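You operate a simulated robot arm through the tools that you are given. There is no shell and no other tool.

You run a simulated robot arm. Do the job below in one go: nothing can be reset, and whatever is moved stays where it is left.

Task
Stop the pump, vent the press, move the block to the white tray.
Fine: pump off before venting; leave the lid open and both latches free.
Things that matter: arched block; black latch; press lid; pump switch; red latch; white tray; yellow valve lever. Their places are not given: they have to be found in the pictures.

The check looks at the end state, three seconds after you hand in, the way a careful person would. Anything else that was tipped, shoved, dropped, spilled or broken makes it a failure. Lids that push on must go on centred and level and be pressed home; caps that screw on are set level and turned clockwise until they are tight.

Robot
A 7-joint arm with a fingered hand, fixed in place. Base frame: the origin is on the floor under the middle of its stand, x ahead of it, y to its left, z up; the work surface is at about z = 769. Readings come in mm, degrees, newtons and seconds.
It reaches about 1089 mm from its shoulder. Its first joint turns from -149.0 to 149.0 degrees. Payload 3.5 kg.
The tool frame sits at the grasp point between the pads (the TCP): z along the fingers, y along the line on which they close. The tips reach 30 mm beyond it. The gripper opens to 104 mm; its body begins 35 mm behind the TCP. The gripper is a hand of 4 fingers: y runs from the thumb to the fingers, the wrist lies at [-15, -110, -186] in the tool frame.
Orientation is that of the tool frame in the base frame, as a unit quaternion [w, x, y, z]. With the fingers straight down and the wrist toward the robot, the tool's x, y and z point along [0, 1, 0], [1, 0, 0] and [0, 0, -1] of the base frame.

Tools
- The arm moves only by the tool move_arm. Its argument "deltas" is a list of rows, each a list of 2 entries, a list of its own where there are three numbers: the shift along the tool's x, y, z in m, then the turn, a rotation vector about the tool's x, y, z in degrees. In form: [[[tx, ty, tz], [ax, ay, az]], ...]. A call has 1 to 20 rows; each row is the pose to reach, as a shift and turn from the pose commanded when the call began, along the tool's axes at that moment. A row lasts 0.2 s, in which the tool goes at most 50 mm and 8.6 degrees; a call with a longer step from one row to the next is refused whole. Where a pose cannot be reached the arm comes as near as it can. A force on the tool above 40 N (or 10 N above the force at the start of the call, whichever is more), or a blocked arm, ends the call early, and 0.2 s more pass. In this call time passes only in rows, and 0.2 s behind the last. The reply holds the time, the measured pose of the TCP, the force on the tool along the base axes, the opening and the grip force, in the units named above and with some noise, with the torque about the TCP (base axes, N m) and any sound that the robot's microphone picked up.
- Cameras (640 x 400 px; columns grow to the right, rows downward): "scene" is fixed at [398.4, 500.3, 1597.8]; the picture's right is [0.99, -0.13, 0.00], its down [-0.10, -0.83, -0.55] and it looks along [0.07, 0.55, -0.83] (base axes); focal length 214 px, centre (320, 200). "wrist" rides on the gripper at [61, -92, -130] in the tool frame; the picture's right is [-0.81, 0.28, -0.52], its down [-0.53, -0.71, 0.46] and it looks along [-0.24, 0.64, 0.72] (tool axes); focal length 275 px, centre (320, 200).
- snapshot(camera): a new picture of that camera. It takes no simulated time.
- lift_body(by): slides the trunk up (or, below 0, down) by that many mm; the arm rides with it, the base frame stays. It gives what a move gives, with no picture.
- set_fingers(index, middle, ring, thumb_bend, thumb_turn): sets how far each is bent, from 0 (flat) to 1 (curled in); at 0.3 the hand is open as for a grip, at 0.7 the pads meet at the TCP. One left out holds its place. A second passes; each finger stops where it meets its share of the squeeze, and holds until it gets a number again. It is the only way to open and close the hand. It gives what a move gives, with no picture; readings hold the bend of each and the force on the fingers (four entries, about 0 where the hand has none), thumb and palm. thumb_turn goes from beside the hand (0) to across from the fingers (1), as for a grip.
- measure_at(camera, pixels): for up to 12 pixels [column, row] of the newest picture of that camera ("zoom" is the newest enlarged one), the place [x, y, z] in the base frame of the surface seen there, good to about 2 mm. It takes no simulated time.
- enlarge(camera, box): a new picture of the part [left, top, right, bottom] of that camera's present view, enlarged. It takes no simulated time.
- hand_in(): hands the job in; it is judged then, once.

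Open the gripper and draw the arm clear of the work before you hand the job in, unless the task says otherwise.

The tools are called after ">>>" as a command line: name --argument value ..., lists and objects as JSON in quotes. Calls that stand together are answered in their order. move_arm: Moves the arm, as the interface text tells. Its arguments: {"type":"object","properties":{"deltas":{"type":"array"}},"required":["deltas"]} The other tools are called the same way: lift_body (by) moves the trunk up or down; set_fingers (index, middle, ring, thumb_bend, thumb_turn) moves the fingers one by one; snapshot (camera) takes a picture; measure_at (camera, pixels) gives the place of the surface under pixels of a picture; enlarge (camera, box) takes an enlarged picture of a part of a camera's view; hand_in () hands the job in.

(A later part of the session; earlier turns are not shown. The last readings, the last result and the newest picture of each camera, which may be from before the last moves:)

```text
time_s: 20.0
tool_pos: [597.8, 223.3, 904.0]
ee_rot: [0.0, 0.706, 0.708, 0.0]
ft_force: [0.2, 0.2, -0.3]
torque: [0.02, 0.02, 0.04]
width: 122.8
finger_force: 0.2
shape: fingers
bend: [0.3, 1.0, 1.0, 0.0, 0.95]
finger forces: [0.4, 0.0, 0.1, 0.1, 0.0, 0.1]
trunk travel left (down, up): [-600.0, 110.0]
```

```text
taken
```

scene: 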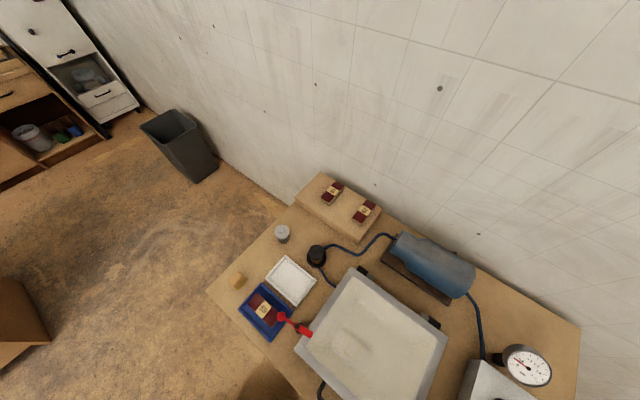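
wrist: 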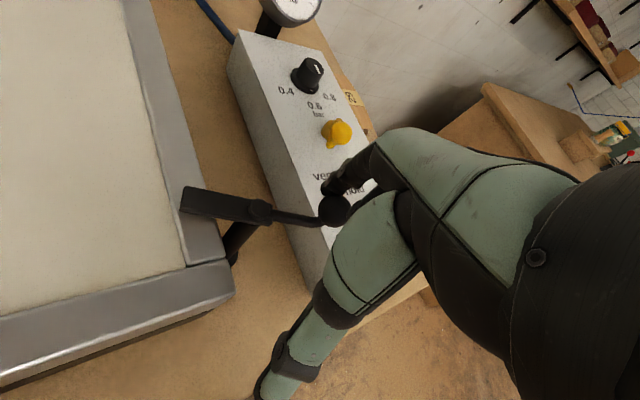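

The bar is swinging off the frame with hardly any force. I continue the arc to about -145°.

>>> move_arm --deltas '[[[-0.007, -0.008, 0], [0, 0, 0]], [[-0.012, -0.0158, 0], [0, 0, 0]], [[-0.0145, -0.0245, 0], [0, 0, 0]], [[-0.0165, -0.0337, 0], [0, 0, 0]], [[-0.0158, -0.043, 0], [0, 0, 0]], [[-0.0147, -0.0522, 0], [0, 0, 0]], [[-0.0114, -0.061, 0], [0, 0, 0]], [[-0.008, -0.066, 0], [0, 0, 0]]]'

>>> snapshot --camera "wrist"

```text
time_s: 21.8
tool_pos: [534.5, 213.9, 903.0]
ee_rot: [0.0, 0.708, 0.707, 0.0]
ft_force: [3.3, -3.2, 1.5]
torque: [0.0, -0.09, -0.15]
width: 125.0
finger_force: 1.9
shape: fingers
bend: [0.29, 1.0, 1.0, 0.0, 0.95]
finger forces: [3.9, 0.0, 0.0, 0.0, 0.0, 0.1]
trunk travel left (down, up): [-600.0, 110.0]
```

```text
taken
```

wrist: 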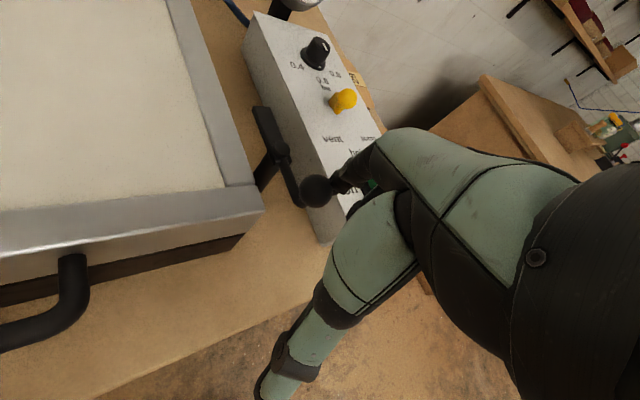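

The black latch now lies parallel to and clear of the frame. I back off and rise, then look.

>>> move_arm --deltas '[[[-0.006, 0.012, 0], [0, 0, 0]], [[-0.006, 0.016, -0.03], [0, 0, 0]], [[-0.006, 0.016, -0.075], [0, 0, 0]], [[0.03, 0.0, -0.12], [0, 0, 0]], [[0.07, -0.02, -0.14], [0, 0, 0]]]'

>>> snapshot --camera "wrist"

>>> snapshot --camera "scene"

```text
refused: row 4 steps farther than a row can; nothing moved
```

```text
taken
```

wrist: 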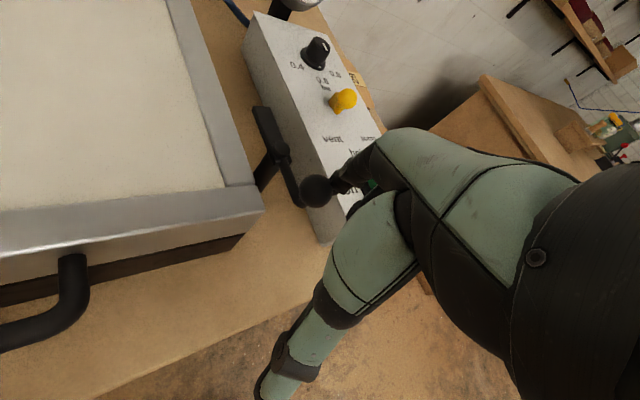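

```text
taken
```

scene: 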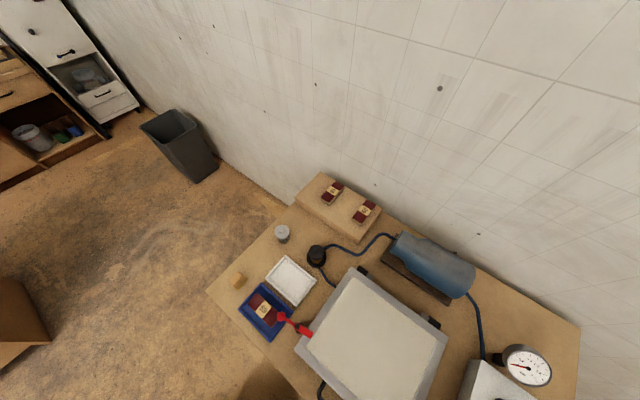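

That row was too long, so nothing moved. I redo the retreat with smaller steps.

>>> move_arm --deltas '[[[-0.006, 0.012, 0], [0, 0, 0]], [[-0.006, 0.016, -0.03], [0, 0, 0]], [[-0.006, 0.016, -0.07], [0, 0, 0]], [[0.01, 0.005, -0.11], [0, 0, 0]], [[0.04, -0.01, -0.14], [0, 0, 0]]]'

>>> snapshot --camera "wrist"

>>> enlarge --camera "scene" --box '[225, 260, 345, 360]'

```text
time_s: 23.0
tool_pos: [522.4, 252.0, 1041.9]
ee_rot: [0.0, 0.707, 0.708, 0.0]
ft_force: [0.5, 0.3, -0.9]
torque: [-0.03, -0.01, 0.0]
width: 122.5
finger_force: 0.0
shape: fingers
bend: [0.3, 1.0, 1.0, 0.0, 0.95]
finger forces: [0.0, 0.1, 0.1, 0.0, 0.0, 0.0]
trunk travel left (down, up): [-600.0, 110.0]
```

```text
taken
```

wrist: 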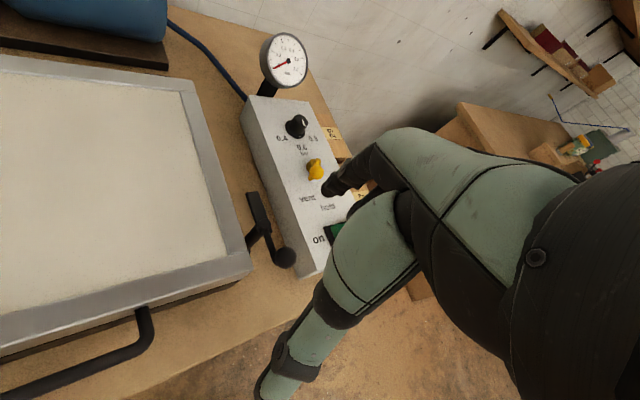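

```text
4.00 times, centred on (285, 310) of scene
```

zoom: 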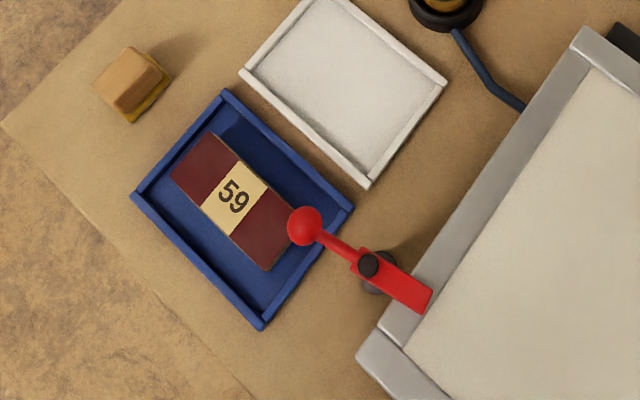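

The black latch is clear. Now I measure the red latch in the zoomed scene view and the lid handle in the wrist view.

>>> measure_at --camera "zoom" --pixels '[[305, 220], [297, 232], [315, 215], [340, 248], [368, 265], [400, 288], [430, 300], [375, 285], [235, 200], [275, 240], [110, 90], [335, 95]]'

>>> measure_at --camera "wrist" --pixels '[[147, 335], [140, 312], [150, 320], [130, 352], [100, 368], [60, 378], [20, 390], [240, 270], [270, 250], [230, 290], [120, 305], [195, 120]]'

```text
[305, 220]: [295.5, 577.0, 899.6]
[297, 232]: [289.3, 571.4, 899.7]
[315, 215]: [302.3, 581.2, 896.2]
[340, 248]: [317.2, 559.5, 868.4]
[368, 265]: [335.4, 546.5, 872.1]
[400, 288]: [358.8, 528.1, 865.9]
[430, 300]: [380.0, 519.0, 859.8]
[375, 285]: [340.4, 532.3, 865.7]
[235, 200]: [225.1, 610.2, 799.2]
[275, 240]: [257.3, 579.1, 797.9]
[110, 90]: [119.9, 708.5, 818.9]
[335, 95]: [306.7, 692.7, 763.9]
```

```text
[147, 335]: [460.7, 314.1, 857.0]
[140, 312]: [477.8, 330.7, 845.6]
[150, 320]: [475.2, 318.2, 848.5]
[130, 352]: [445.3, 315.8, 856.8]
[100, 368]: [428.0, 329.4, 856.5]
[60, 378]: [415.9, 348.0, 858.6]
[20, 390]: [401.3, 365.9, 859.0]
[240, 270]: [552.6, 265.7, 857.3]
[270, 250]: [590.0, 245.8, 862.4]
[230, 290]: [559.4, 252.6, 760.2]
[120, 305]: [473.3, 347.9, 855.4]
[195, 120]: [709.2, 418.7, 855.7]
```

The handle bar runs near (414,349,857) in front of the lid. Now the red latch: pivot ≈(335,546), ball ≈(294,577,888). I carry the hand high over to TCP ≈(256,598,1000).

>>> move_arm --deltas '[[[0.0346, -0.0266, 0.0], [0, 0, 0]], [[0.0692, -0.0532, 0.0], [0, 0, 0]], [[0.1038, -0.0798, 0.0], [0, 0, 0]], [[0.1384, -0.1064, 0.0], [0, 0, 0]], [[0.173, -0.133, 0.0], [0, 0, 0]], [[0.2076, -0.1596, 0.0], [0, 0, 0]], [[0.2422, -0.1862, 0.01], [0, 0, 0]], [[0.2768, -0.2128, 0.02], [0, 0, 0]], [[0.3114, -0.2394, 0.03], [0, 0, 0]], [[0.346, -0.266, 0.04], [0, 0, 0]]]'

>>> snapshot --camera "wrist"

>>> snapshot --camera "scene"

```text
time_s: 25.2
tool_pos: [253.9, 600.1, 1003.4]
ee_rot: [0.0, 0.707, 0.707, 0.0]
ft_force: [0.1, -0.2, 0.1]
torque: [-0.03, 0.0, 0.0]
width: 122.4
finger_force: 0.1
shape: fingers
bend: [0.3, 1.0, 1.0, 0.0, 0.95]
finger forces: [0.0, 0.1, 0.0, 0.0, 0.1, 0.0]
trunk travel left (down, up): [-600.0, 110.0]
```

```text
taken
```

wrist: 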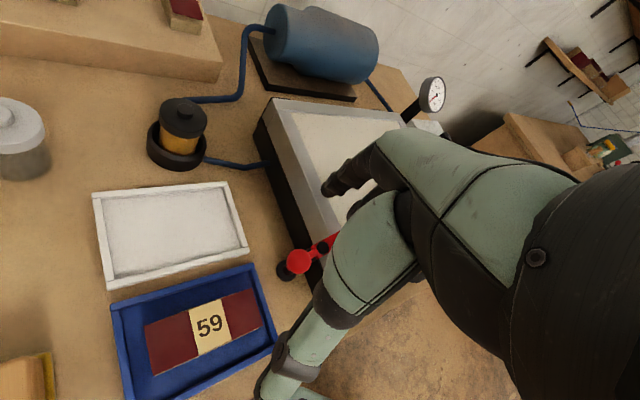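

```text
taken
```

scene: 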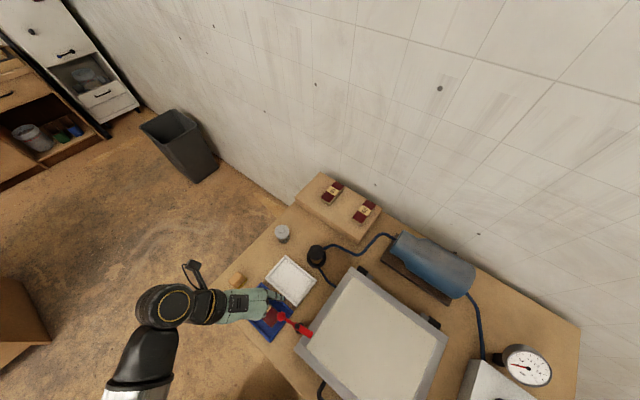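

Ball at wrist (299,262). I measure the red latch and trays from here.

>>> measure_at --camera "wrist" --pixels '[[299, 262], [292, 265], [306, 258], [318, 250], [325, 245], [285, 270], [330, 190], [333, 195], [100, 280], [245, 250], [95, 195], [228, 186]]'

>>> enlarge --camera "scene" --box '[220, 250, 340, 350]'

```text
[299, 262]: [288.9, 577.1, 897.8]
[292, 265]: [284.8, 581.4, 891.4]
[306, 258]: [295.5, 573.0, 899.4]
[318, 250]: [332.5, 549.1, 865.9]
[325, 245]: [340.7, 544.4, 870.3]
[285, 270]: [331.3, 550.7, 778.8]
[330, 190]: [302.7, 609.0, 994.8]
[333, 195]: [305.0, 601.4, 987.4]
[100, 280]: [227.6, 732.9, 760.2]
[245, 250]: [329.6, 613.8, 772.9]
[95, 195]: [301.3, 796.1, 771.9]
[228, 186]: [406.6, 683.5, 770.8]
```

```text
4.00 times, centred on (280, 300) of scene
```

zoom: 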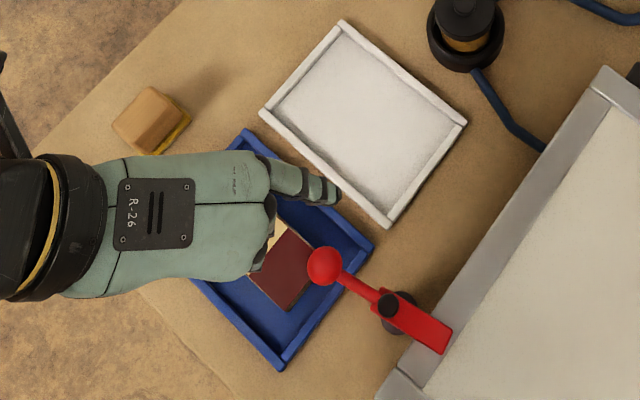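

Ball centre ≈(294,575,888); the index at about (311,605) will come down beside it. I descend 100 mm.

>>> move_arm --deltas '[[[0, 0, 0.04], [0, 0, 0]], [[0, 0, 0.075], [0, 0, 0]], [[0, 0, 0.1], [0, 0, 0]]]'

>>> enlarge --camera "scene" --box '[220, 250, 340, 350]'

```text
time_s: 26.0
tool_pos: [255.6, 601.0, 903.3]
ee_rot: [0.0, 0.707, 0.707, 0.0]
ft_force: [-0.3, -0.5, -0.4]
torque: [-0.01, -0.03, 0.0]
width: 122.3
finger_force: 0.1
shape: fingers
bend: [0.3, 1.0, 1.0, 0.0, 0.95]
finger forces: [0.0, 0.0, 0.0, 0.0, 0.0, 0.1]
trunk travel left (down, up): [-600.0, 110.0]
```

```text
4.00 times, centred on (280, 300) of scene
```

zoom: 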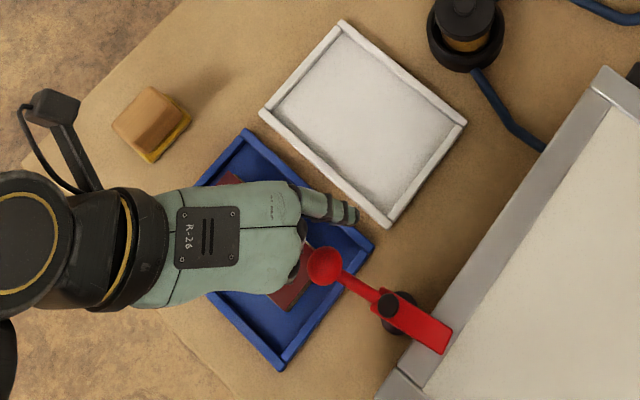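

The finger sits free beside the red ball. I push it along the arc toward the front, first about 20°.

>>> move_arm --deltas '[[[-0.0065, -0.003, 0], [0, 0, 0]], [[-0.0127, -0.0058, 0], [0, 0, 0]], [[-0.0175, -0.012, 0], [0, 0, 0]], [[-0.022, -0.017, 0], [0, 0, 0]], [[-0.026, -0.02, 0], [0, 0, 0]]]'

>>> enlarge --camera "scene" --box '[220, 250, 340, 350]'

```text
time_s: 27.2
tool_pos: [237.2, 574.9, 901.8]
ee_rot: [0.0, 0.706, 0.708, 0.0]
ft_force: [0.0, -0.8, -0.3]
torque: [0.0, 0.0, -0.01]
width: 122.8
finger_force: 0.3
shape: fingers
bend: [0.3, 1.0, 1.0, 0.0, 0.95]
finger forces: [0.2, 0.0, 0.0, 0.0, 0.0, 0.0]
trunk travel left (down, up): [-600.0, 110.0]
```

```text
4.00 times, centred on (280, 300) of scene
```

zoom: 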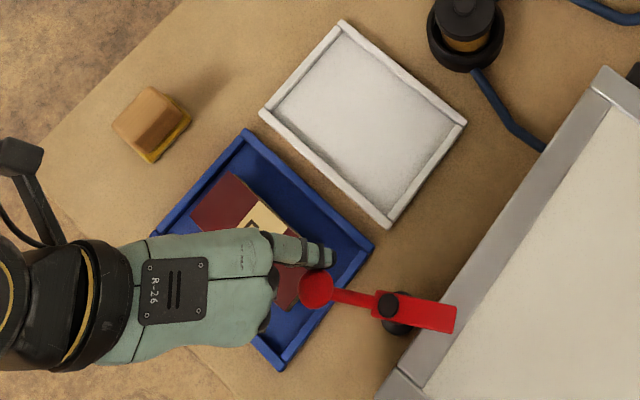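

The red latch turns freely in that direction. I continue along the arc.

>>> move_arm --deltas '[[[-0.006, -0.005, 0], [0, 0, 0]], [[-0.012, -0.0092, 0], [0, 0, 0]], [[-0.021, -0.012, 0], [0, 0, 0]], [[-0.0308, -0.0137, 0], [0, 0, 0]], [[-0.041, -0.013, 0], [0, 0, 0]], [[-0.05, -0.0114, 0], [0, 0, 0]], [[-0.058, -0.008, 0], [0, 0, 0]]]'

>>> enlarge --camera "scene" --box '[220, 270, 360, 380]'

```text
time_s: 28.8
tool_pos: [228.6, 516.8, 903.8]
ee_rot: [0.0, 0.707, 0.707, 0.0]
ft_force: [-0.6, 1.3, 0.1]
torque: [0.02, 0.01, 0.05]
width: 122.3
finger_force: 0.5
shape: fingers
bend: [0.3, 1.0, 1.0, 0.0, 0.95]
finger forces: [0.6, 0.0, 0.0, 0.1, 0.0, 0.1]
trunk travel left (down, up): [-600.0, 110.0]
```

```text
3.64 times, centred on (290, 325) of scene
```

zoom: 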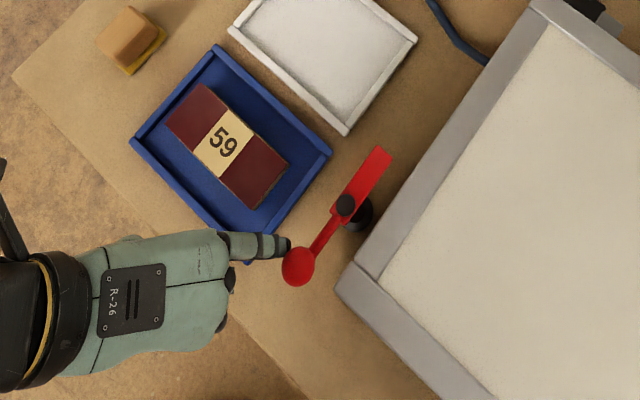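

The red latch bar is now parallel to the lid edge and clear of it. I back off and rise.

>>> move_arm --deltas '[[[0.006, -0.01, 0], [0, 0, 0]], [[0.008, -0.014, -0.03], [0, 0, 0]], [[0.008, -0.014, -0.07], [0, 0, 0]], [[0.008, -0.014, -0.11], [0, 0, 0]]]'

>>> snapshot --camera "scene"

>>> snapshot --camera "wrist"

```text
time_s: 29.8
tool_pos: [215.4, 527.7, 1011.5]
ee_rot: [0.0, 0.707, 0.707, 0.0]
ft_force: [0.2, 0.9, -0.1]
torque: [0.0, 0.01, 0.04]
width: 122.3
finger_force: 0.0
shape: fingers
bend: [0.3, 1.0, 1.0, 0.0, 0.95]
finger forces: [0.0, 0.1, 0.0, 0.1, 0.0, 0.0]
trunk travel left (down, up): [-600.0, 110.0]
```

```text
taken
```

scene: 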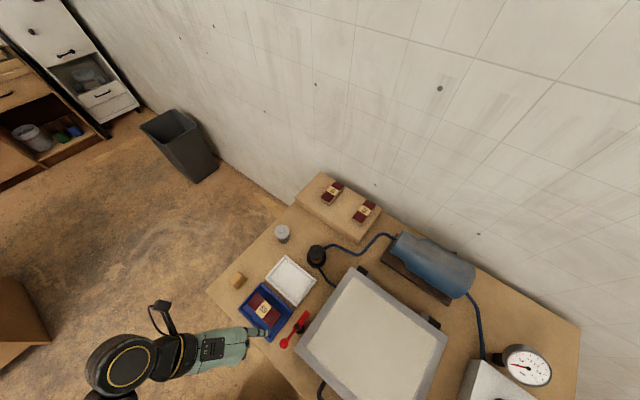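

```text
taken
```

wrist: 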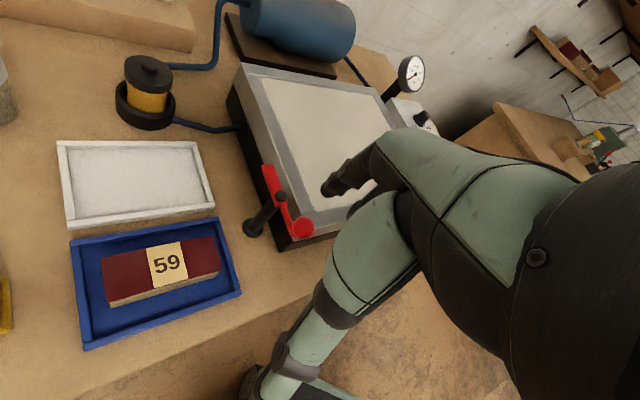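

Both latches are free. I move to view the lid handle with the wrist camera (TCP ≈(399,283,1010)).

>>> move_arm --deltas '[[[-0.035, 0.026, 0], [0, 0, 0]], [[-0.07, 0.053, 0], [0, 0, 0]], [[-0.105, 0.079, 0], [0, 0, 0]], [[-0.14, 0.105, 0], [0, 0, 0]], [[-0.175, 0.131, 0], [0, 0, 0]], [[-0.21, 0.158, 0], [0, 0, 0]], [[-0.245, 0.184, 0], [0, 0, 0]]]'

>>> snapshot --camera "wrist"

```text
time_s: 31.4
tool_pos: [425.8, 309.4, 1022.3]
ee_rot: [0.0, 0.707, 0.707, -0.001]
ft_force: [0.3, 0.0, -0.4]
torque: [-0.01, 0.03, 0.0]
width: 122.5
finger_force: 0.0
shape: fingers
bend: [0.3, 1.0, 1.0, 0.0, 0.95]
finger forces: [0.1, 0.0, 0.0, 0.0, 0.0, 0.0]
out of reach, approached as far as the arm can: row 5, 6, 7
trunk travel left (down, up): [-600.0, 110.0]
```

```text
taken
```

wrist: 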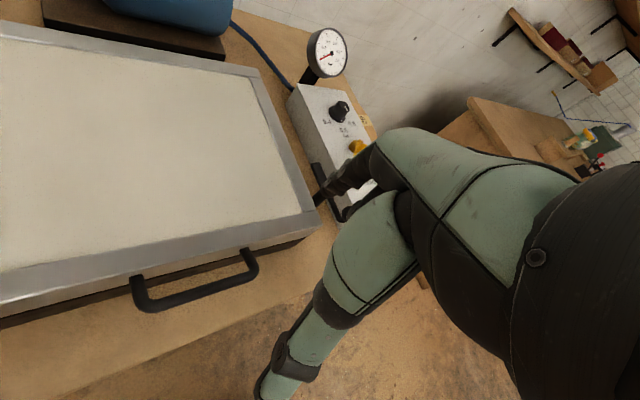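

The handle is clearly visible: bar from (140,300) to (250,268). The arm is near its inner reach limit here, but this view suffices; I measure the handle and lid edge.

>>> enlarge --camera "wrist" --box '[100, 220, 300, 345]'

>>> measure_at --camera "zoom" --pixels '[[150, 275], [200, 270], [250, 258], [300, 245], [350, 230], [400, 215], [450, 190], [480, 170], [480, 110], [120, 200], [300, 160], [300, 130]]'

```text
3.20 times, centred on (200, 282) of wrist
```

zoom: 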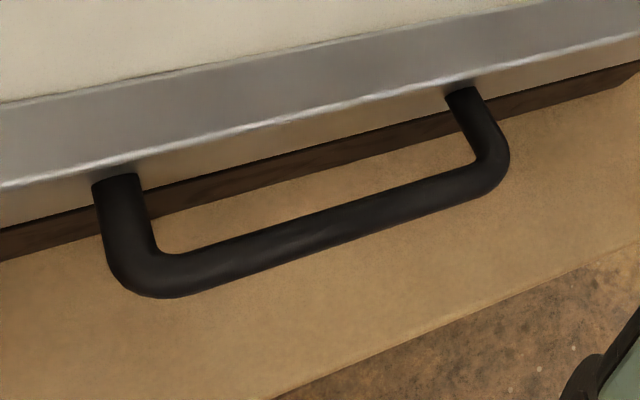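

```text
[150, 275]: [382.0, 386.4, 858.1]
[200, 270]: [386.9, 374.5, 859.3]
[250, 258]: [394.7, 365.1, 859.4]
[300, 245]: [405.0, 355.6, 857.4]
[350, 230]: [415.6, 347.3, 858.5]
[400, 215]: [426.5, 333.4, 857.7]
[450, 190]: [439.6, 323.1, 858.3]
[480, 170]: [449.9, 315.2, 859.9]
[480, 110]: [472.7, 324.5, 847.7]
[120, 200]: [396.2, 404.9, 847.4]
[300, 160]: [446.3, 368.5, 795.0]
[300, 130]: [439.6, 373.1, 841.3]
```

Bar top is z≈859, centre near (417,347,853), 33 mm in front of the lid face and usable between its arms. I turn the hand 45° so the closing line is square to the bar, moving a little away from the reach limit over the lid.

>>> move_arm --deltas '[[[0.012, 0.006, 0.0], [0, 0, -7.5]], [[0.024, 0.012, 0.0], [0, 0, -15]], [[0.036, 0.018, 0.0], [0, 0, -22.5]], [[0.048, 0.024, 0.0], [0, 0, -30]], [[0.06, 0.03, 0.0], [0, 0, -37.5]], [[0.072, 0.036, 0.0], [0, 0, -45]]]'

>>> set_fingers --index 0.62 --middle 0.62 --ring 0.62 --thumb_bend 0.1 --thumb_turn 1.0

>>> snapshot --camera "wrist"

>>> snapshot --camera "scene"

```text
time_s: 32.8
tool_pos: [461.3, 379.6, 1023.6]
ee_rot: [0.0, 0.383, 0.924, 0.0]
ft_force: [0.3, -0.4, -0.1]
torque: [0.02, 0.0, 0.02]
width: 122.3
finger_force: 0.0
shape: fingers
bend: [0.3, 1.0, 1.0, 0.0, 0.95]
finger forces: [0.0, 0.0, 0.0, 0.1, 0.0, 0.1]
trunk travel left (down, up): [-600.0, 110.0]
```

```text
time_s: 33.8
tool_pos: [460.9, 379.8, 1023.8]
ee_rot: [0.0, 0.383, 0.924, 0.0]
ft_force: [-1.2, -0.5, -0.2]
torque: [-0.01, 0.0, 0.01]
width: 78.5
finger_force: 0.1
shape: fingers
bend: [0.62, 0.62, 0.62, 0.1, 0.96]
finger forces: [0.0, 0.0, 0.0, 0.1, 0.0, 0.0]
trunk travel left (down, up): [-600.0, 110.0]
```

```text
taken
```

wrist: 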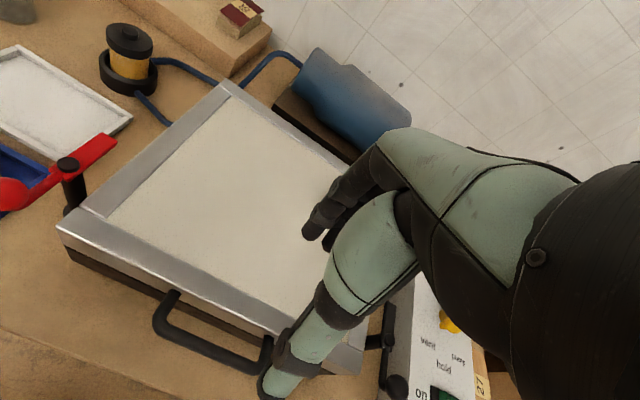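

```text
taken
```

scene: 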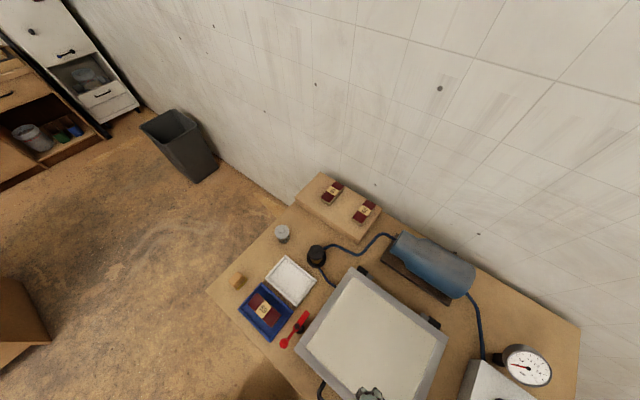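

The index tip is at (312,235) now. I measure fingertip points to find where the fingers sit relative to the TCP at this bend.

>>> enlarge --camera "wrist" --box '[280, 120, 420, 260]'

>>> measure_at --camera "wrist" --pixels '[[310, 236], [308, 228], [318, 232], [325, 220], [335, 208], [345, 192], [360, 175], [328, 240], [333, 235], [275, 385], [295, 355], [320, 310]]'

```text
2.86 times, centred on (350, 190) of wrist
```

zoom: 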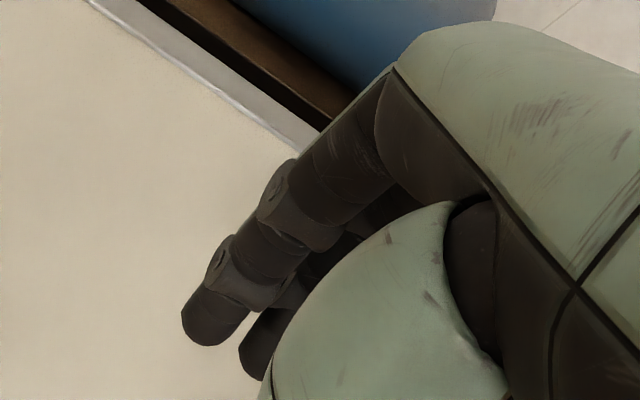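

```text
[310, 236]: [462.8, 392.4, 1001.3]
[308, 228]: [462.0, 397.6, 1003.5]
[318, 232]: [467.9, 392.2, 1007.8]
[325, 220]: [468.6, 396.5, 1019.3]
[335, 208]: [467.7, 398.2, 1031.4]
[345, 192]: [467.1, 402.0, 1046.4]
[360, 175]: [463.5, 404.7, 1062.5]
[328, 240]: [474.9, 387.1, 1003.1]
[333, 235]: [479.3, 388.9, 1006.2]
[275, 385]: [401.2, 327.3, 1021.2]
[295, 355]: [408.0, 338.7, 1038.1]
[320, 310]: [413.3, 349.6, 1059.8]
```

At this bend the fingers are nearly vertical with pads 10–17 mm ahead of the TCP, so they fit the 27 mm gap behind the bar. I move above the bar, TCP ≈(408,351,960).

>>> move_arm --deltas '[[[0.0056, -0.0192, 0.021], [0, 0, 0]], [[0.0112, -0.0384, 0.042], [0, 0, 0]], [[0.0168, -0.0576, 0.064], [0, 0, 0]]]'

>>> snapshot --camera "wrist"

>>> snapshot --camera "scene"

```text
time_s: 34.6
tool_pos: [419.3, 361.6, 957.8]
ee_rot: [0.001, 0.383, 0.924, 0.0]
ft_force: [-1.1, 0.0, 0.1]
torque: [-0.01, -0.04, -0.03]
width: 78.5
finger_force: 0.0
shape: fingers
bend: [0.62, 0.62, 0.62, 0.1, 0.96]
finger forces: [0.0, 0.0, 0.1, 0.0, 0.0, 0.1]
out of reach, approached as far as the arm can: row 3
trunk travel left (down, up): [-600.0, 110.0]
```

```text
taken
```

wrist: 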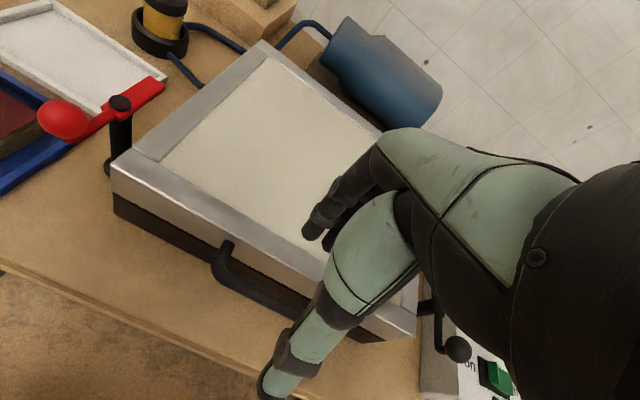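

```text
taken
```

scene: 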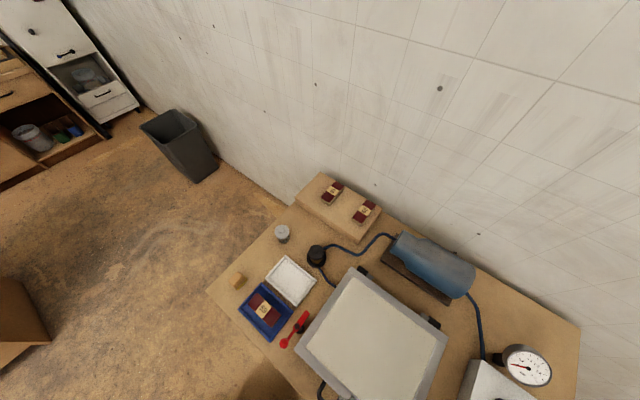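

The arm is just short of room here (inner reach limit). I raise the trunk to gain distance from the shoulder, then re-approach.

>>> lift_body --by 105

```text
time_s: 36.0
tool_pos: [417.5, 362.5, 1063.4]
ee_rot: [0.0, 0.383, 0.924, 0.0]
ft_force: [-0.9, 0.2, -0.9]
torque: [0.01, -0.01, 0.0]
width: 78.4
finger_force: 0.0
shape: fingers
bend: [0.62, 0.62, 0.62, 0.1, 0.96]
finger forces: [0.0, 0.0, 0.1, 0.0, 0.0, 0.0]
trunk travel left (down, up): [-705.0, 5.0]
```

Now at z=1063. I go down to about z=912 with a 5° tilt that brings the wrist outward, and see whether the pose can be reached.

>>> move_arm --deltas '[[[0, 0, 0.04], [1.7, 0, 0]], [[0, 0, 0.08], [3.4, 0, 0]], [[0, 0, 0.12], [5, 0, 0]], [[0, 0, 0.15], [5, 0, 0]]]'

>>> snapshot --camera "wrist"

```text
time_s: 37.0
tool_pos: [416.9, 364.2, 915.1]
ee_rot: [-0.017, 0.382, 0.923, -0.042]
ft_force: [0.2, 0.7, 0.2]
torque: [-0.01, 0.0, 0.01]
width: 78.4
finger_force: 0.1
shape: fingers
bend: [0.62, 0.62, 0.62, 0.1, 0.96]
finger forces: [0.0, 0.0, 0.1, 0.0, 0.0, 0.0]
trunk travel left (down, up): [-705.0, 5.0]
```

```text
taken
```

wrist: 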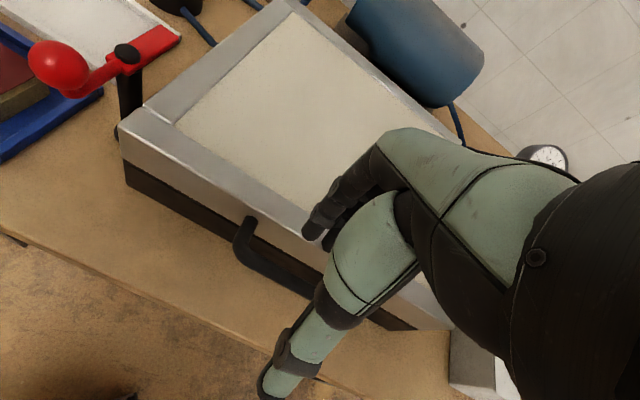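

Reached without complaint. I measure the handle and fingertips from this close view.

>>> enlarge --camera "wrist" --box '[220, 160, 380, 310]'

>>> measure_at --camera "wrist" --pixels '[[245, 258], [255, 266], [270, 276], [290, 287], [300, 291], [246, 222], [232, 250], [310, 238], [306, 228], [318, 230], [330, 245], [300, 235]]'

```text
2.67 times, centred on (300, 235) of wrist
```

zoom: 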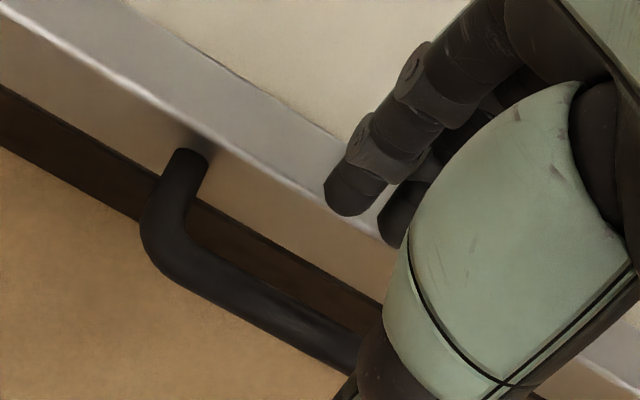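

```text
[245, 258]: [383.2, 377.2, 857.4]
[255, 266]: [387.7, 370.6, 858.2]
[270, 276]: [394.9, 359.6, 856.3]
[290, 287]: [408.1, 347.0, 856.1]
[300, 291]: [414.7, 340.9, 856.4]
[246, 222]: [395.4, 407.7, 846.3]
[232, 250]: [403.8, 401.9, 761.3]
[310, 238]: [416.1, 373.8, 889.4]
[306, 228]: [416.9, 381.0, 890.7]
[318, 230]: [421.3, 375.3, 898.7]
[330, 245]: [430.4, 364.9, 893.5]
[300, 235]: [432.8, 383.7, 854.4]
```

I measure the lid's front top edge and face, and the finger's edges, in the zoomed picture.

>>> measure_at --camera "zoom" --pixels '[[130, 82], [180, 118], [250, 160], [300, 190], [250, 185], [270, 230], [300, 240], [250, 290], [330, 200], [350, 212], [375, 190], [395, 225]]'

```text
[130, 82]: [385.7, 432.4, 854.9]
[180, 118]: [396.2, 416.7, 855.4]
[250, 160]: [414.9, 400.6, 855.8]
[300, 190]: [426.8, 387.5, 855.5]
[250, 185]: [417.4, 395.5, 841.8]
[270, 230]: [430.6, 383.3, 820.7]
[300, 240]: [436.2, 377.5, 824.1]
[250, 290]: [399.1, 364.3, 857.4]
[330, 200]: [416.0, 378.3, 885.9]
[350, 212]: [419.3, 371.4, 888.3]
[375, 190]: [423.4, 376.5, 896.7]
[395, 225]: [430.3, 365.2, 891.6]
```

The gap behind the bar runs v-wise 29 mm; I plan to slide the fingers down along their own slant between bar and lid edge. First I line up above it.

>>> move_arm --deltas '[[[-0.003, 0.0066, 0.0105], [0, 0, 0]]]'

>>> enlarge --camera "wrist" --box '[220, 160, 380, 310]'

```text
time_s: 37.4
tool_pos: [423.4, 365.7, 902.8]
ee_rot: [-0.017, 0.383, 0.923, -0.041]
ft_force: [0.4, 0.5, 0.5]
torque: [-0.01, -0.01, 0.0]
width: 78.4
finger_force: 0.1
shape: fingers
bend: [0.62, 0.62, 0.62, 0.1, 0.96]
finger forces: [0.1, 0.0, 0.0, 0.0, 0.1, 0.1]
trunk travel left (down, up): [-705.0, 5.0]
```

```text
2.67 times, centred on (300, 235) of wrist
```

zoom: 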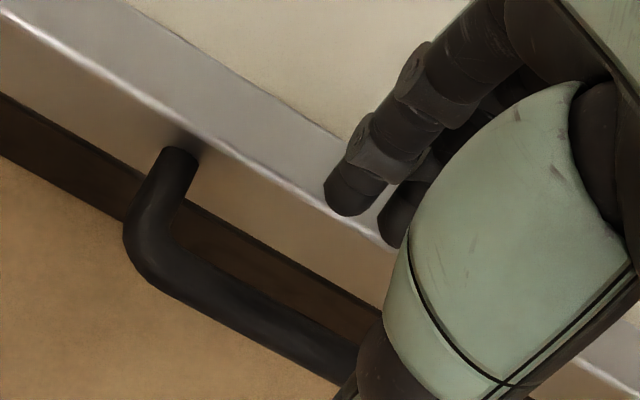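

Aligned (v≈-558). I slide in along the slant by half, watching the force.

>>> move_arm --deltas '[[[0, -0.004, 0.0104], [0, 0, 0]], [[0, -0.008, 0.0208], [0, 0, 0]]]'

>>> enlarge --camera "wrist" --box '[220, 160, 380, 310]'

```text
time_s: 38.0
tool_pos: [419.1, 356.5, 882.8]
ee_rot: [-0.017, 0.383, 0.923, -0.041]
ft_force: [-0.8, 0.0, 2.1]
torque: [0.01, -0.02, -0.01]
width: 78.3
finger_force: 0.3
shape: fingers
bend: [0.62, 0.62, 0.62, 0.1, 0.96]
finger forces: [0.0, 1.0, 0.0, 0.0, 0.0, 0.0]
trunk travel left (down, up): [-705.0, 5.0]
```

```text
2.67 times, centred on (300, 235) of wrist
```

zoom: 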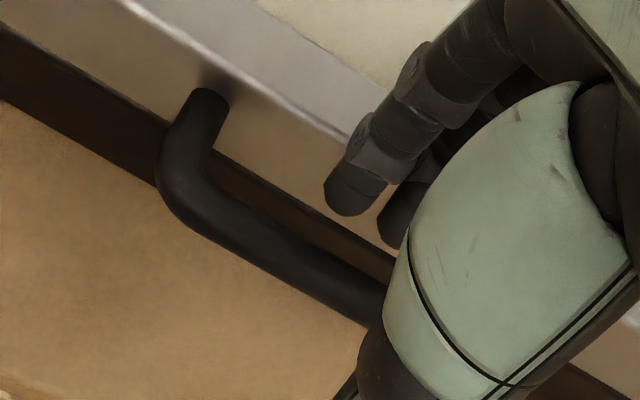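

The middle finger lightly touches the lid's edge (1 N). I shift 4 mm toward the robot and continue down in small steps.

>>> move_arm --deltas '[[[0, -0.004, -0.001], [0, 0, 0]], [[0, -0.0062, 0.006], [0, 0, 0]], [[0, -0.0085, 0.0135], [0, 0, 0]], [[0, -0.0107, 0.0198], [0, 0, 0]]]'

>>> enlarge --camera "wrist" --box '[220, 160, 380, 310]'

```text
time_s: 39.0
tool_pos: [408.8, 347.5, 864.0]
ee_rot: [-0.017, 0.382, 0.923, -0.041]
ft_force: [-3.8, -3.3, 6.8]
torque: [0.11, -0.19, -0.06]
width: 78.5
finger_force: 3.6
shape: fingers
bend: [0.62, 0.65, 0.62, 0.1, 0.96]
finger forces: [0.1, 7.7, 0.0, 0.0, 0.0, 0.0]
trunk travel left (down, up): [-705.0, 5.0]
```

```text
2.67 times, centred on (300, 235) of wrist
```

zoom: 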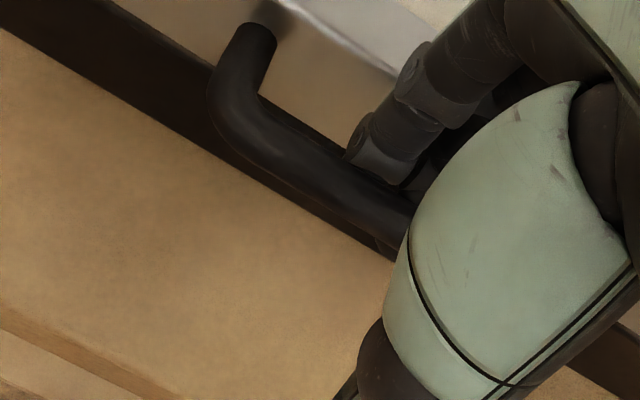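

The fingers are now behind the bar (one lightly pressed by the lid edge). I close fingers and thumb on the bar.

>>> set_fingers --index 0.72 --middle 0.72 --ring 0.72 --thumb_bend 0.75

>>> enlarge --camera "wrist" --box '[200, 140, 420, 320]'

```text
time_s: 40.0
tool_pos: [409.9, 347.6, 862.6]
ee_rot: [-0.017, 0.382, 0.923, -0.041]
ft_force: [5.8, 6.1, -4.5]
torque: [0.12, -0.01, 0.12]
width: 0.1
finger_force: 5.4
shape: fingers
bend: [0.72, 0.72, 0.71, 0.73, 1.0]
finger forces: [4.8, 1.7, 4.3, 0.0, 0.0, 0.1]
trunk travel left (down, up): [-705.0, 5.0]
```

```text
2.22 times, centred on (310, 230) of wrist
```

zoom: 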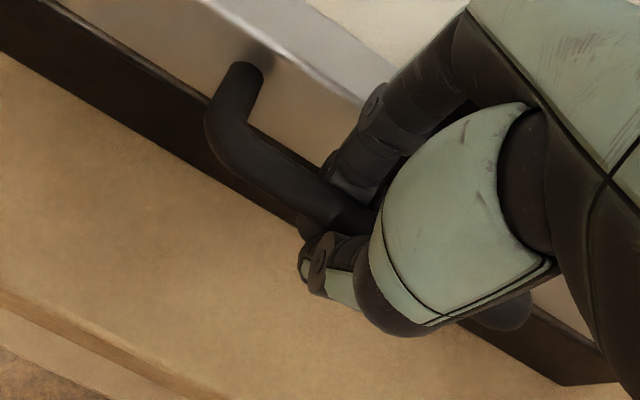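

The bar lies in the hooked fingers with the thumb in front. I close the thumb a bit more for a secure hold.

>>> set_fingers --index 0.78 --middle 0.78 --ring 0.78 --thumb_bend 0.9

>>> enlarge --camera "wrist" --box '[200, 140, 420, 320]'

```text
time_s: 41.0
tool_pos: [410.0, 347.7, 862.4]
ee_rot: [-0.017, 0.382, 0.923, -0.041]
ft_force: [3.7, 0.8, -2.1]
torque: [0.48, -0.42, 0.28]
width: 0.0
finger_force: 17.7
shape: fingers
bend: [0.77, 0.76, 0.74, 0.78, 1.0]
finger forces: [0.0, 26.9, 9.2, 0.1, 0.0, 0.0]
trunk travel left (down, up): [-705.0, 5.0]
```

```text
2.22 times, centred on (310, 230) of wrist
```

zoom: 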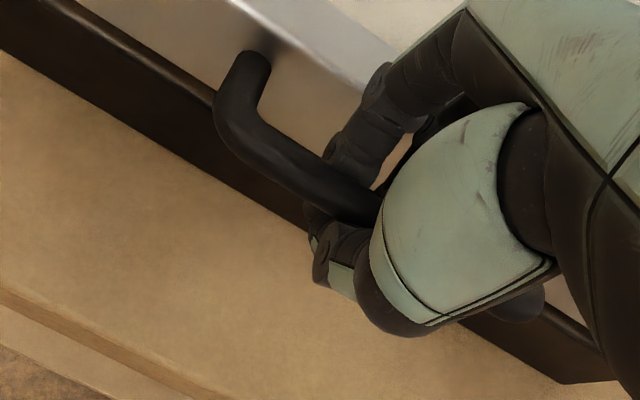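

The bar is firmly held. I lift about 30 mm along the hinge arc and read the force.

>>> move_arm --deltas '[[[0, -0.0003, -0.01], [0, 0, 0]], [[0, -0.0005, -0.02], [0, 0, 0]], [[0, -0.0007, -0.0296], [0, 0, 0]]]'

>>> snapshot --camera "wrist"

>>> snapshot --camera "scene"

```text
time_s: 41.8
tool_pos: [411.8, 350.6, 894.1]
ee_rot: [-0.017, 0.382, 0.923, -0.042]
ft_force: [6.8, 6.5, -5.4]
torque: [0.05, 0.12, 0.24]
width: 0.0
finger_force: 5.1
shape: fingers
bend: [0.77, 0.77, 0.77, 0.81, 1.0]
finger forces: [0.0, 2.0, 7.5, 0.0, 0.0, 0.0]
trunk travel left (down, up): [-705.0, 5.0]
```

```text
taken
```

wrist: 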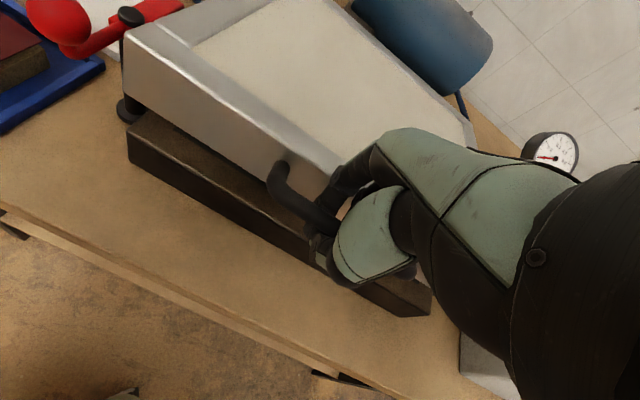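

```text
taken
```

scene: 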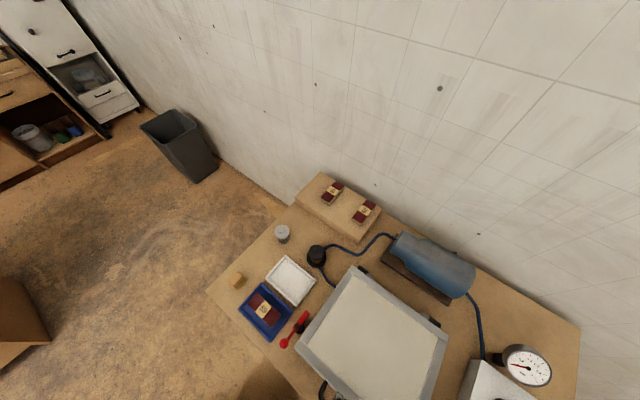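

The lid rises with little force (≈5 N down, 9 N toward the hinge). I continue to about 20°, easing slightly toward the hinge.

>>> move_arm --deltas '[[[0, 0.0022, -0.0149], [0, 0, 0]], [[0, 0.004, -0.0298], [0, 0, 0]], [[0, 0.0062, -0.0445], [0, 0, 0]], [[0, 0.0089, -0.0592], [0, 0, 0]], [[0, 0.0123, -0.0736], [0, 0, 0]], [[0, 0.0164, -0.088], [0, 0, 0]]]'

>>> snapshot --camera "wrist"

>>> snapshot --camera "scene"

```text
time_s: 43.2
tool_pos: [429.5, 367.1, 976.8]
ee_rot: [-0.018, 0.382, 0.923, -0.042]
ft_force: [11.3, 17.0, -11.4]
torque: [0.04, 0.31, 0.5]
width: 0.1
finger_force: 11.3
shape: fingers
bend: [0.77, 0.77, 0.77, 0.82, 1.0]
finger forces: [0.1, 9.0, 13.3, 0.0, 0.1, 0.0]
trunk travel left (down, up): [-705.0, 5.0]
```

```text
taken
```

wrist: 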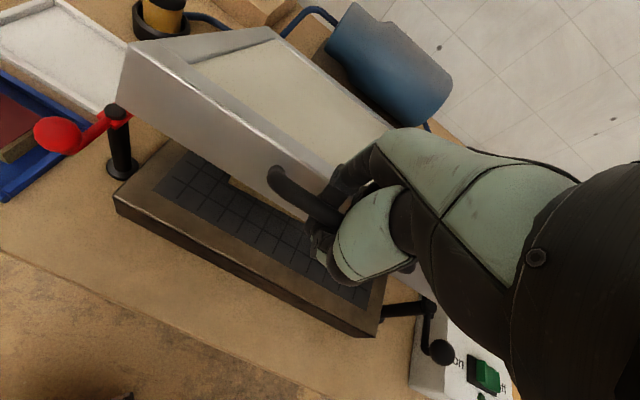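

```text
taken
```

scene: 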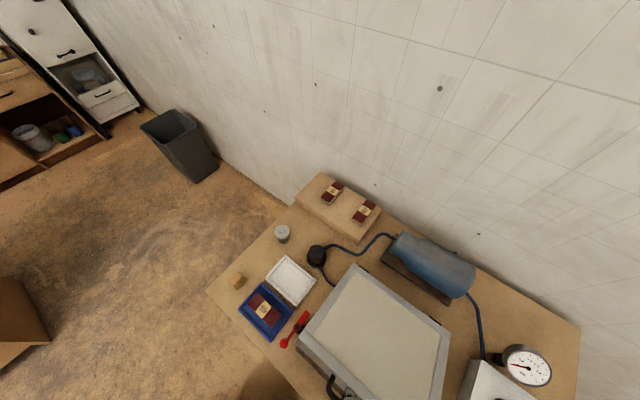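

The hand is being drawn toward the hinge with about 20 N, so my arc needs more shift that way. I correct by 5 mm and go on to about 30°.

>>> move_arm --deltas '[[[0, 0.005, -0.0004], [0, 0, 0]], [[0, 0.0108, -0.014], [0, 0, 0]], [[0, 0.0162, -0.0275], [0, 0, 0]], [[0, 0.0225, -0.0411], [0, 0, 0]], [[0, 0.0291, -0.0541], [0, 0, 0]]]'

>>> snapshot --camera "wrist"

>>> snapshot --camera "scene"

```text
time_s: 44.4
tool_pos: [453.5, 390.7, 1029.1]
ee_rot: [-0.018, 0.382, 0.923, -0.043]
ft_force: [11.3, 12.7, -13.4]
torque: [0.01, 0.38, 0.4]
width: 0.0
finger_force: 10.4
shape: fingers
bend: [0.77, 0.77, 0.77, 0.82, 1.0]
finger forces: [0.0, 7.1, 14.0, 0.0, 0.1, 0.0]
trunk travel left (down, up): [-705.0, 5.0]
```

```text
taken
```

wrist: 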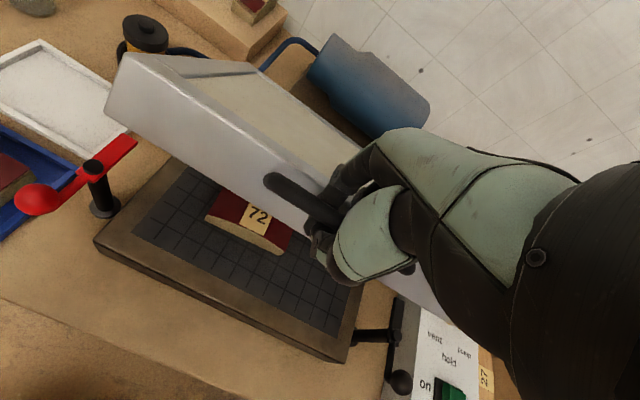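

```text
taken
```

scene: 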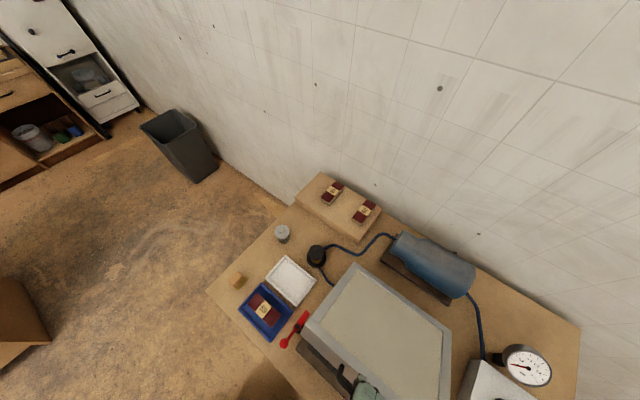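

The block labelled 72 on the dark bed is now visible under the lid. The lid's own load is small, mostly a radial pull of about 20 N; I shift a bit inward and go on to about 45°.

>>> move_arm --deltas '[[[0, 0.0102, -0.0112], [0, 0, 0]], [[0, 0.0204, -0.0225], [0, 0, 0]], [[0, 0.029, -0.0342], [0, 0, 0]], [[0, 0.0375, -0.046], [0, 0, 0]], [[0, 0.047, -0.057], [0, 0, 0]], [[0, 0.0565, -0.0681], [0, 0, 0]]]'

>>> snapshot --camera "wrist"

>>> enlarge --camera "scene" --box '[270, 250, 470, 400]'

```text
time_s: 45.8
tool_pos: [496.1, 435.5, 1090.8]
ee_rot: [-0.018, 0.382, 0.923, -0.043]
ft_force: [10.0, 6.2, -15.9]
torque: [0.03, 0.44, 0.28]
width: 0.2
finger_force: 10.6
shape: fingers
bend: [0.77, 0.77, 0.77, 0.82, 1.0]
finger forces: [0.0, 5.8, 14.3, 0.0, 0.1, 0.1]
trunk travel left (down, up): [-705.0, 5.0]
```

```text
taken
```

wrist: 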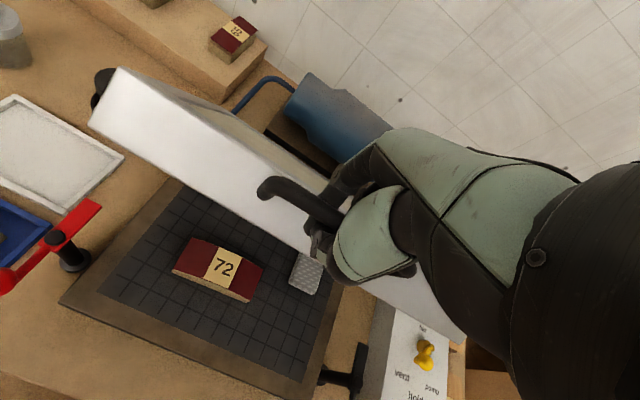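

```text
2.67 times, centred on (370, 325) of scene
```

zoom: 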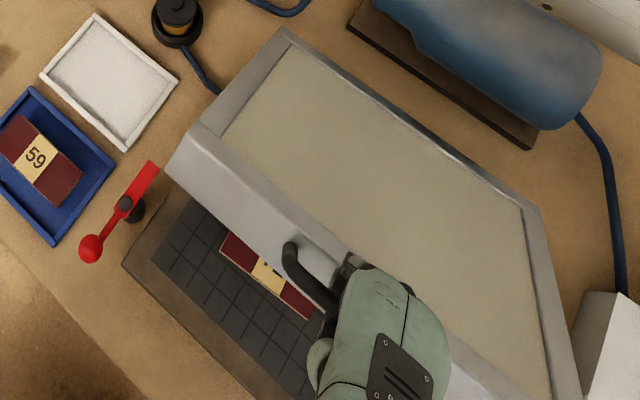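

Lid at about 45° with steady forces (radial ≈19 N, load ≈3 N). I continue to about 65° with a further small inward shift.

>>> move_arm --deltas '[[[0, 0.0127, -0.008], [0, 0, 0]], [[0, 0.0253, -0.0161], [0, 0, 0]], [[0, 0.0365, -0.0253], [0, 0, 0]], [[0, 0.0476, -0.0342], [0, 0, 0]], [[0, 0.0595, -0.0423], [0, 0, 0]], [[0, 0.0713, -0.0501], [0, 0, 0]], [[0, 0.084, -0.0572], [0, 0, 0]], [[0, 0.0964, -0.064], [0, 0, 0]]]'

>>> snapshot --camera "wrist"

>>> enlarge --camera "scene" --box '[270, 220, 490, 400]'

```text
time_s: 47.6
tool_pos: [568.9, 508.6, 1146.3]
ee_rot: [-0.017, 0.383, 0.923, -0.043]
ft_force: [2.2, 5.9, -18.0]
torque: [0.14, 0.53, 0.22]
width: 0.2
finger_force: 9.3
shape: fingers
bend: [0.77, 0.77, 0.77, 0.82, 1.0]
finger forces: [0.0, 3.7, 14.3, 0.0, 0.1, 0.0]
trunk travel left (down, up): [-705.0, 5.0]
```

```text
taken
```

wrist: 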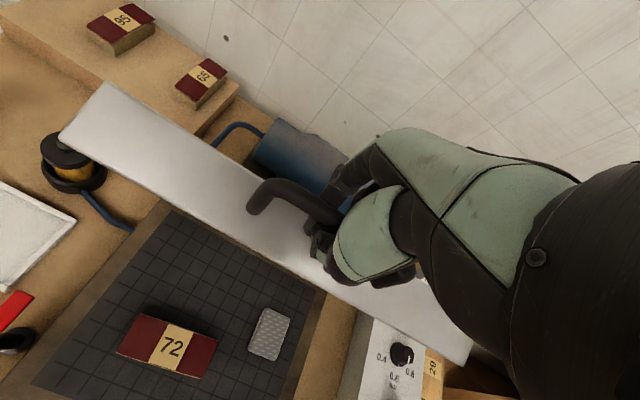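

```text
2.22 times, centred on (380, 310) of scene
```

zoom: 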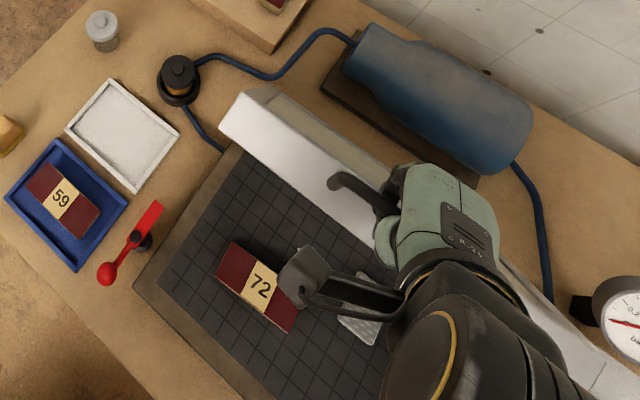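

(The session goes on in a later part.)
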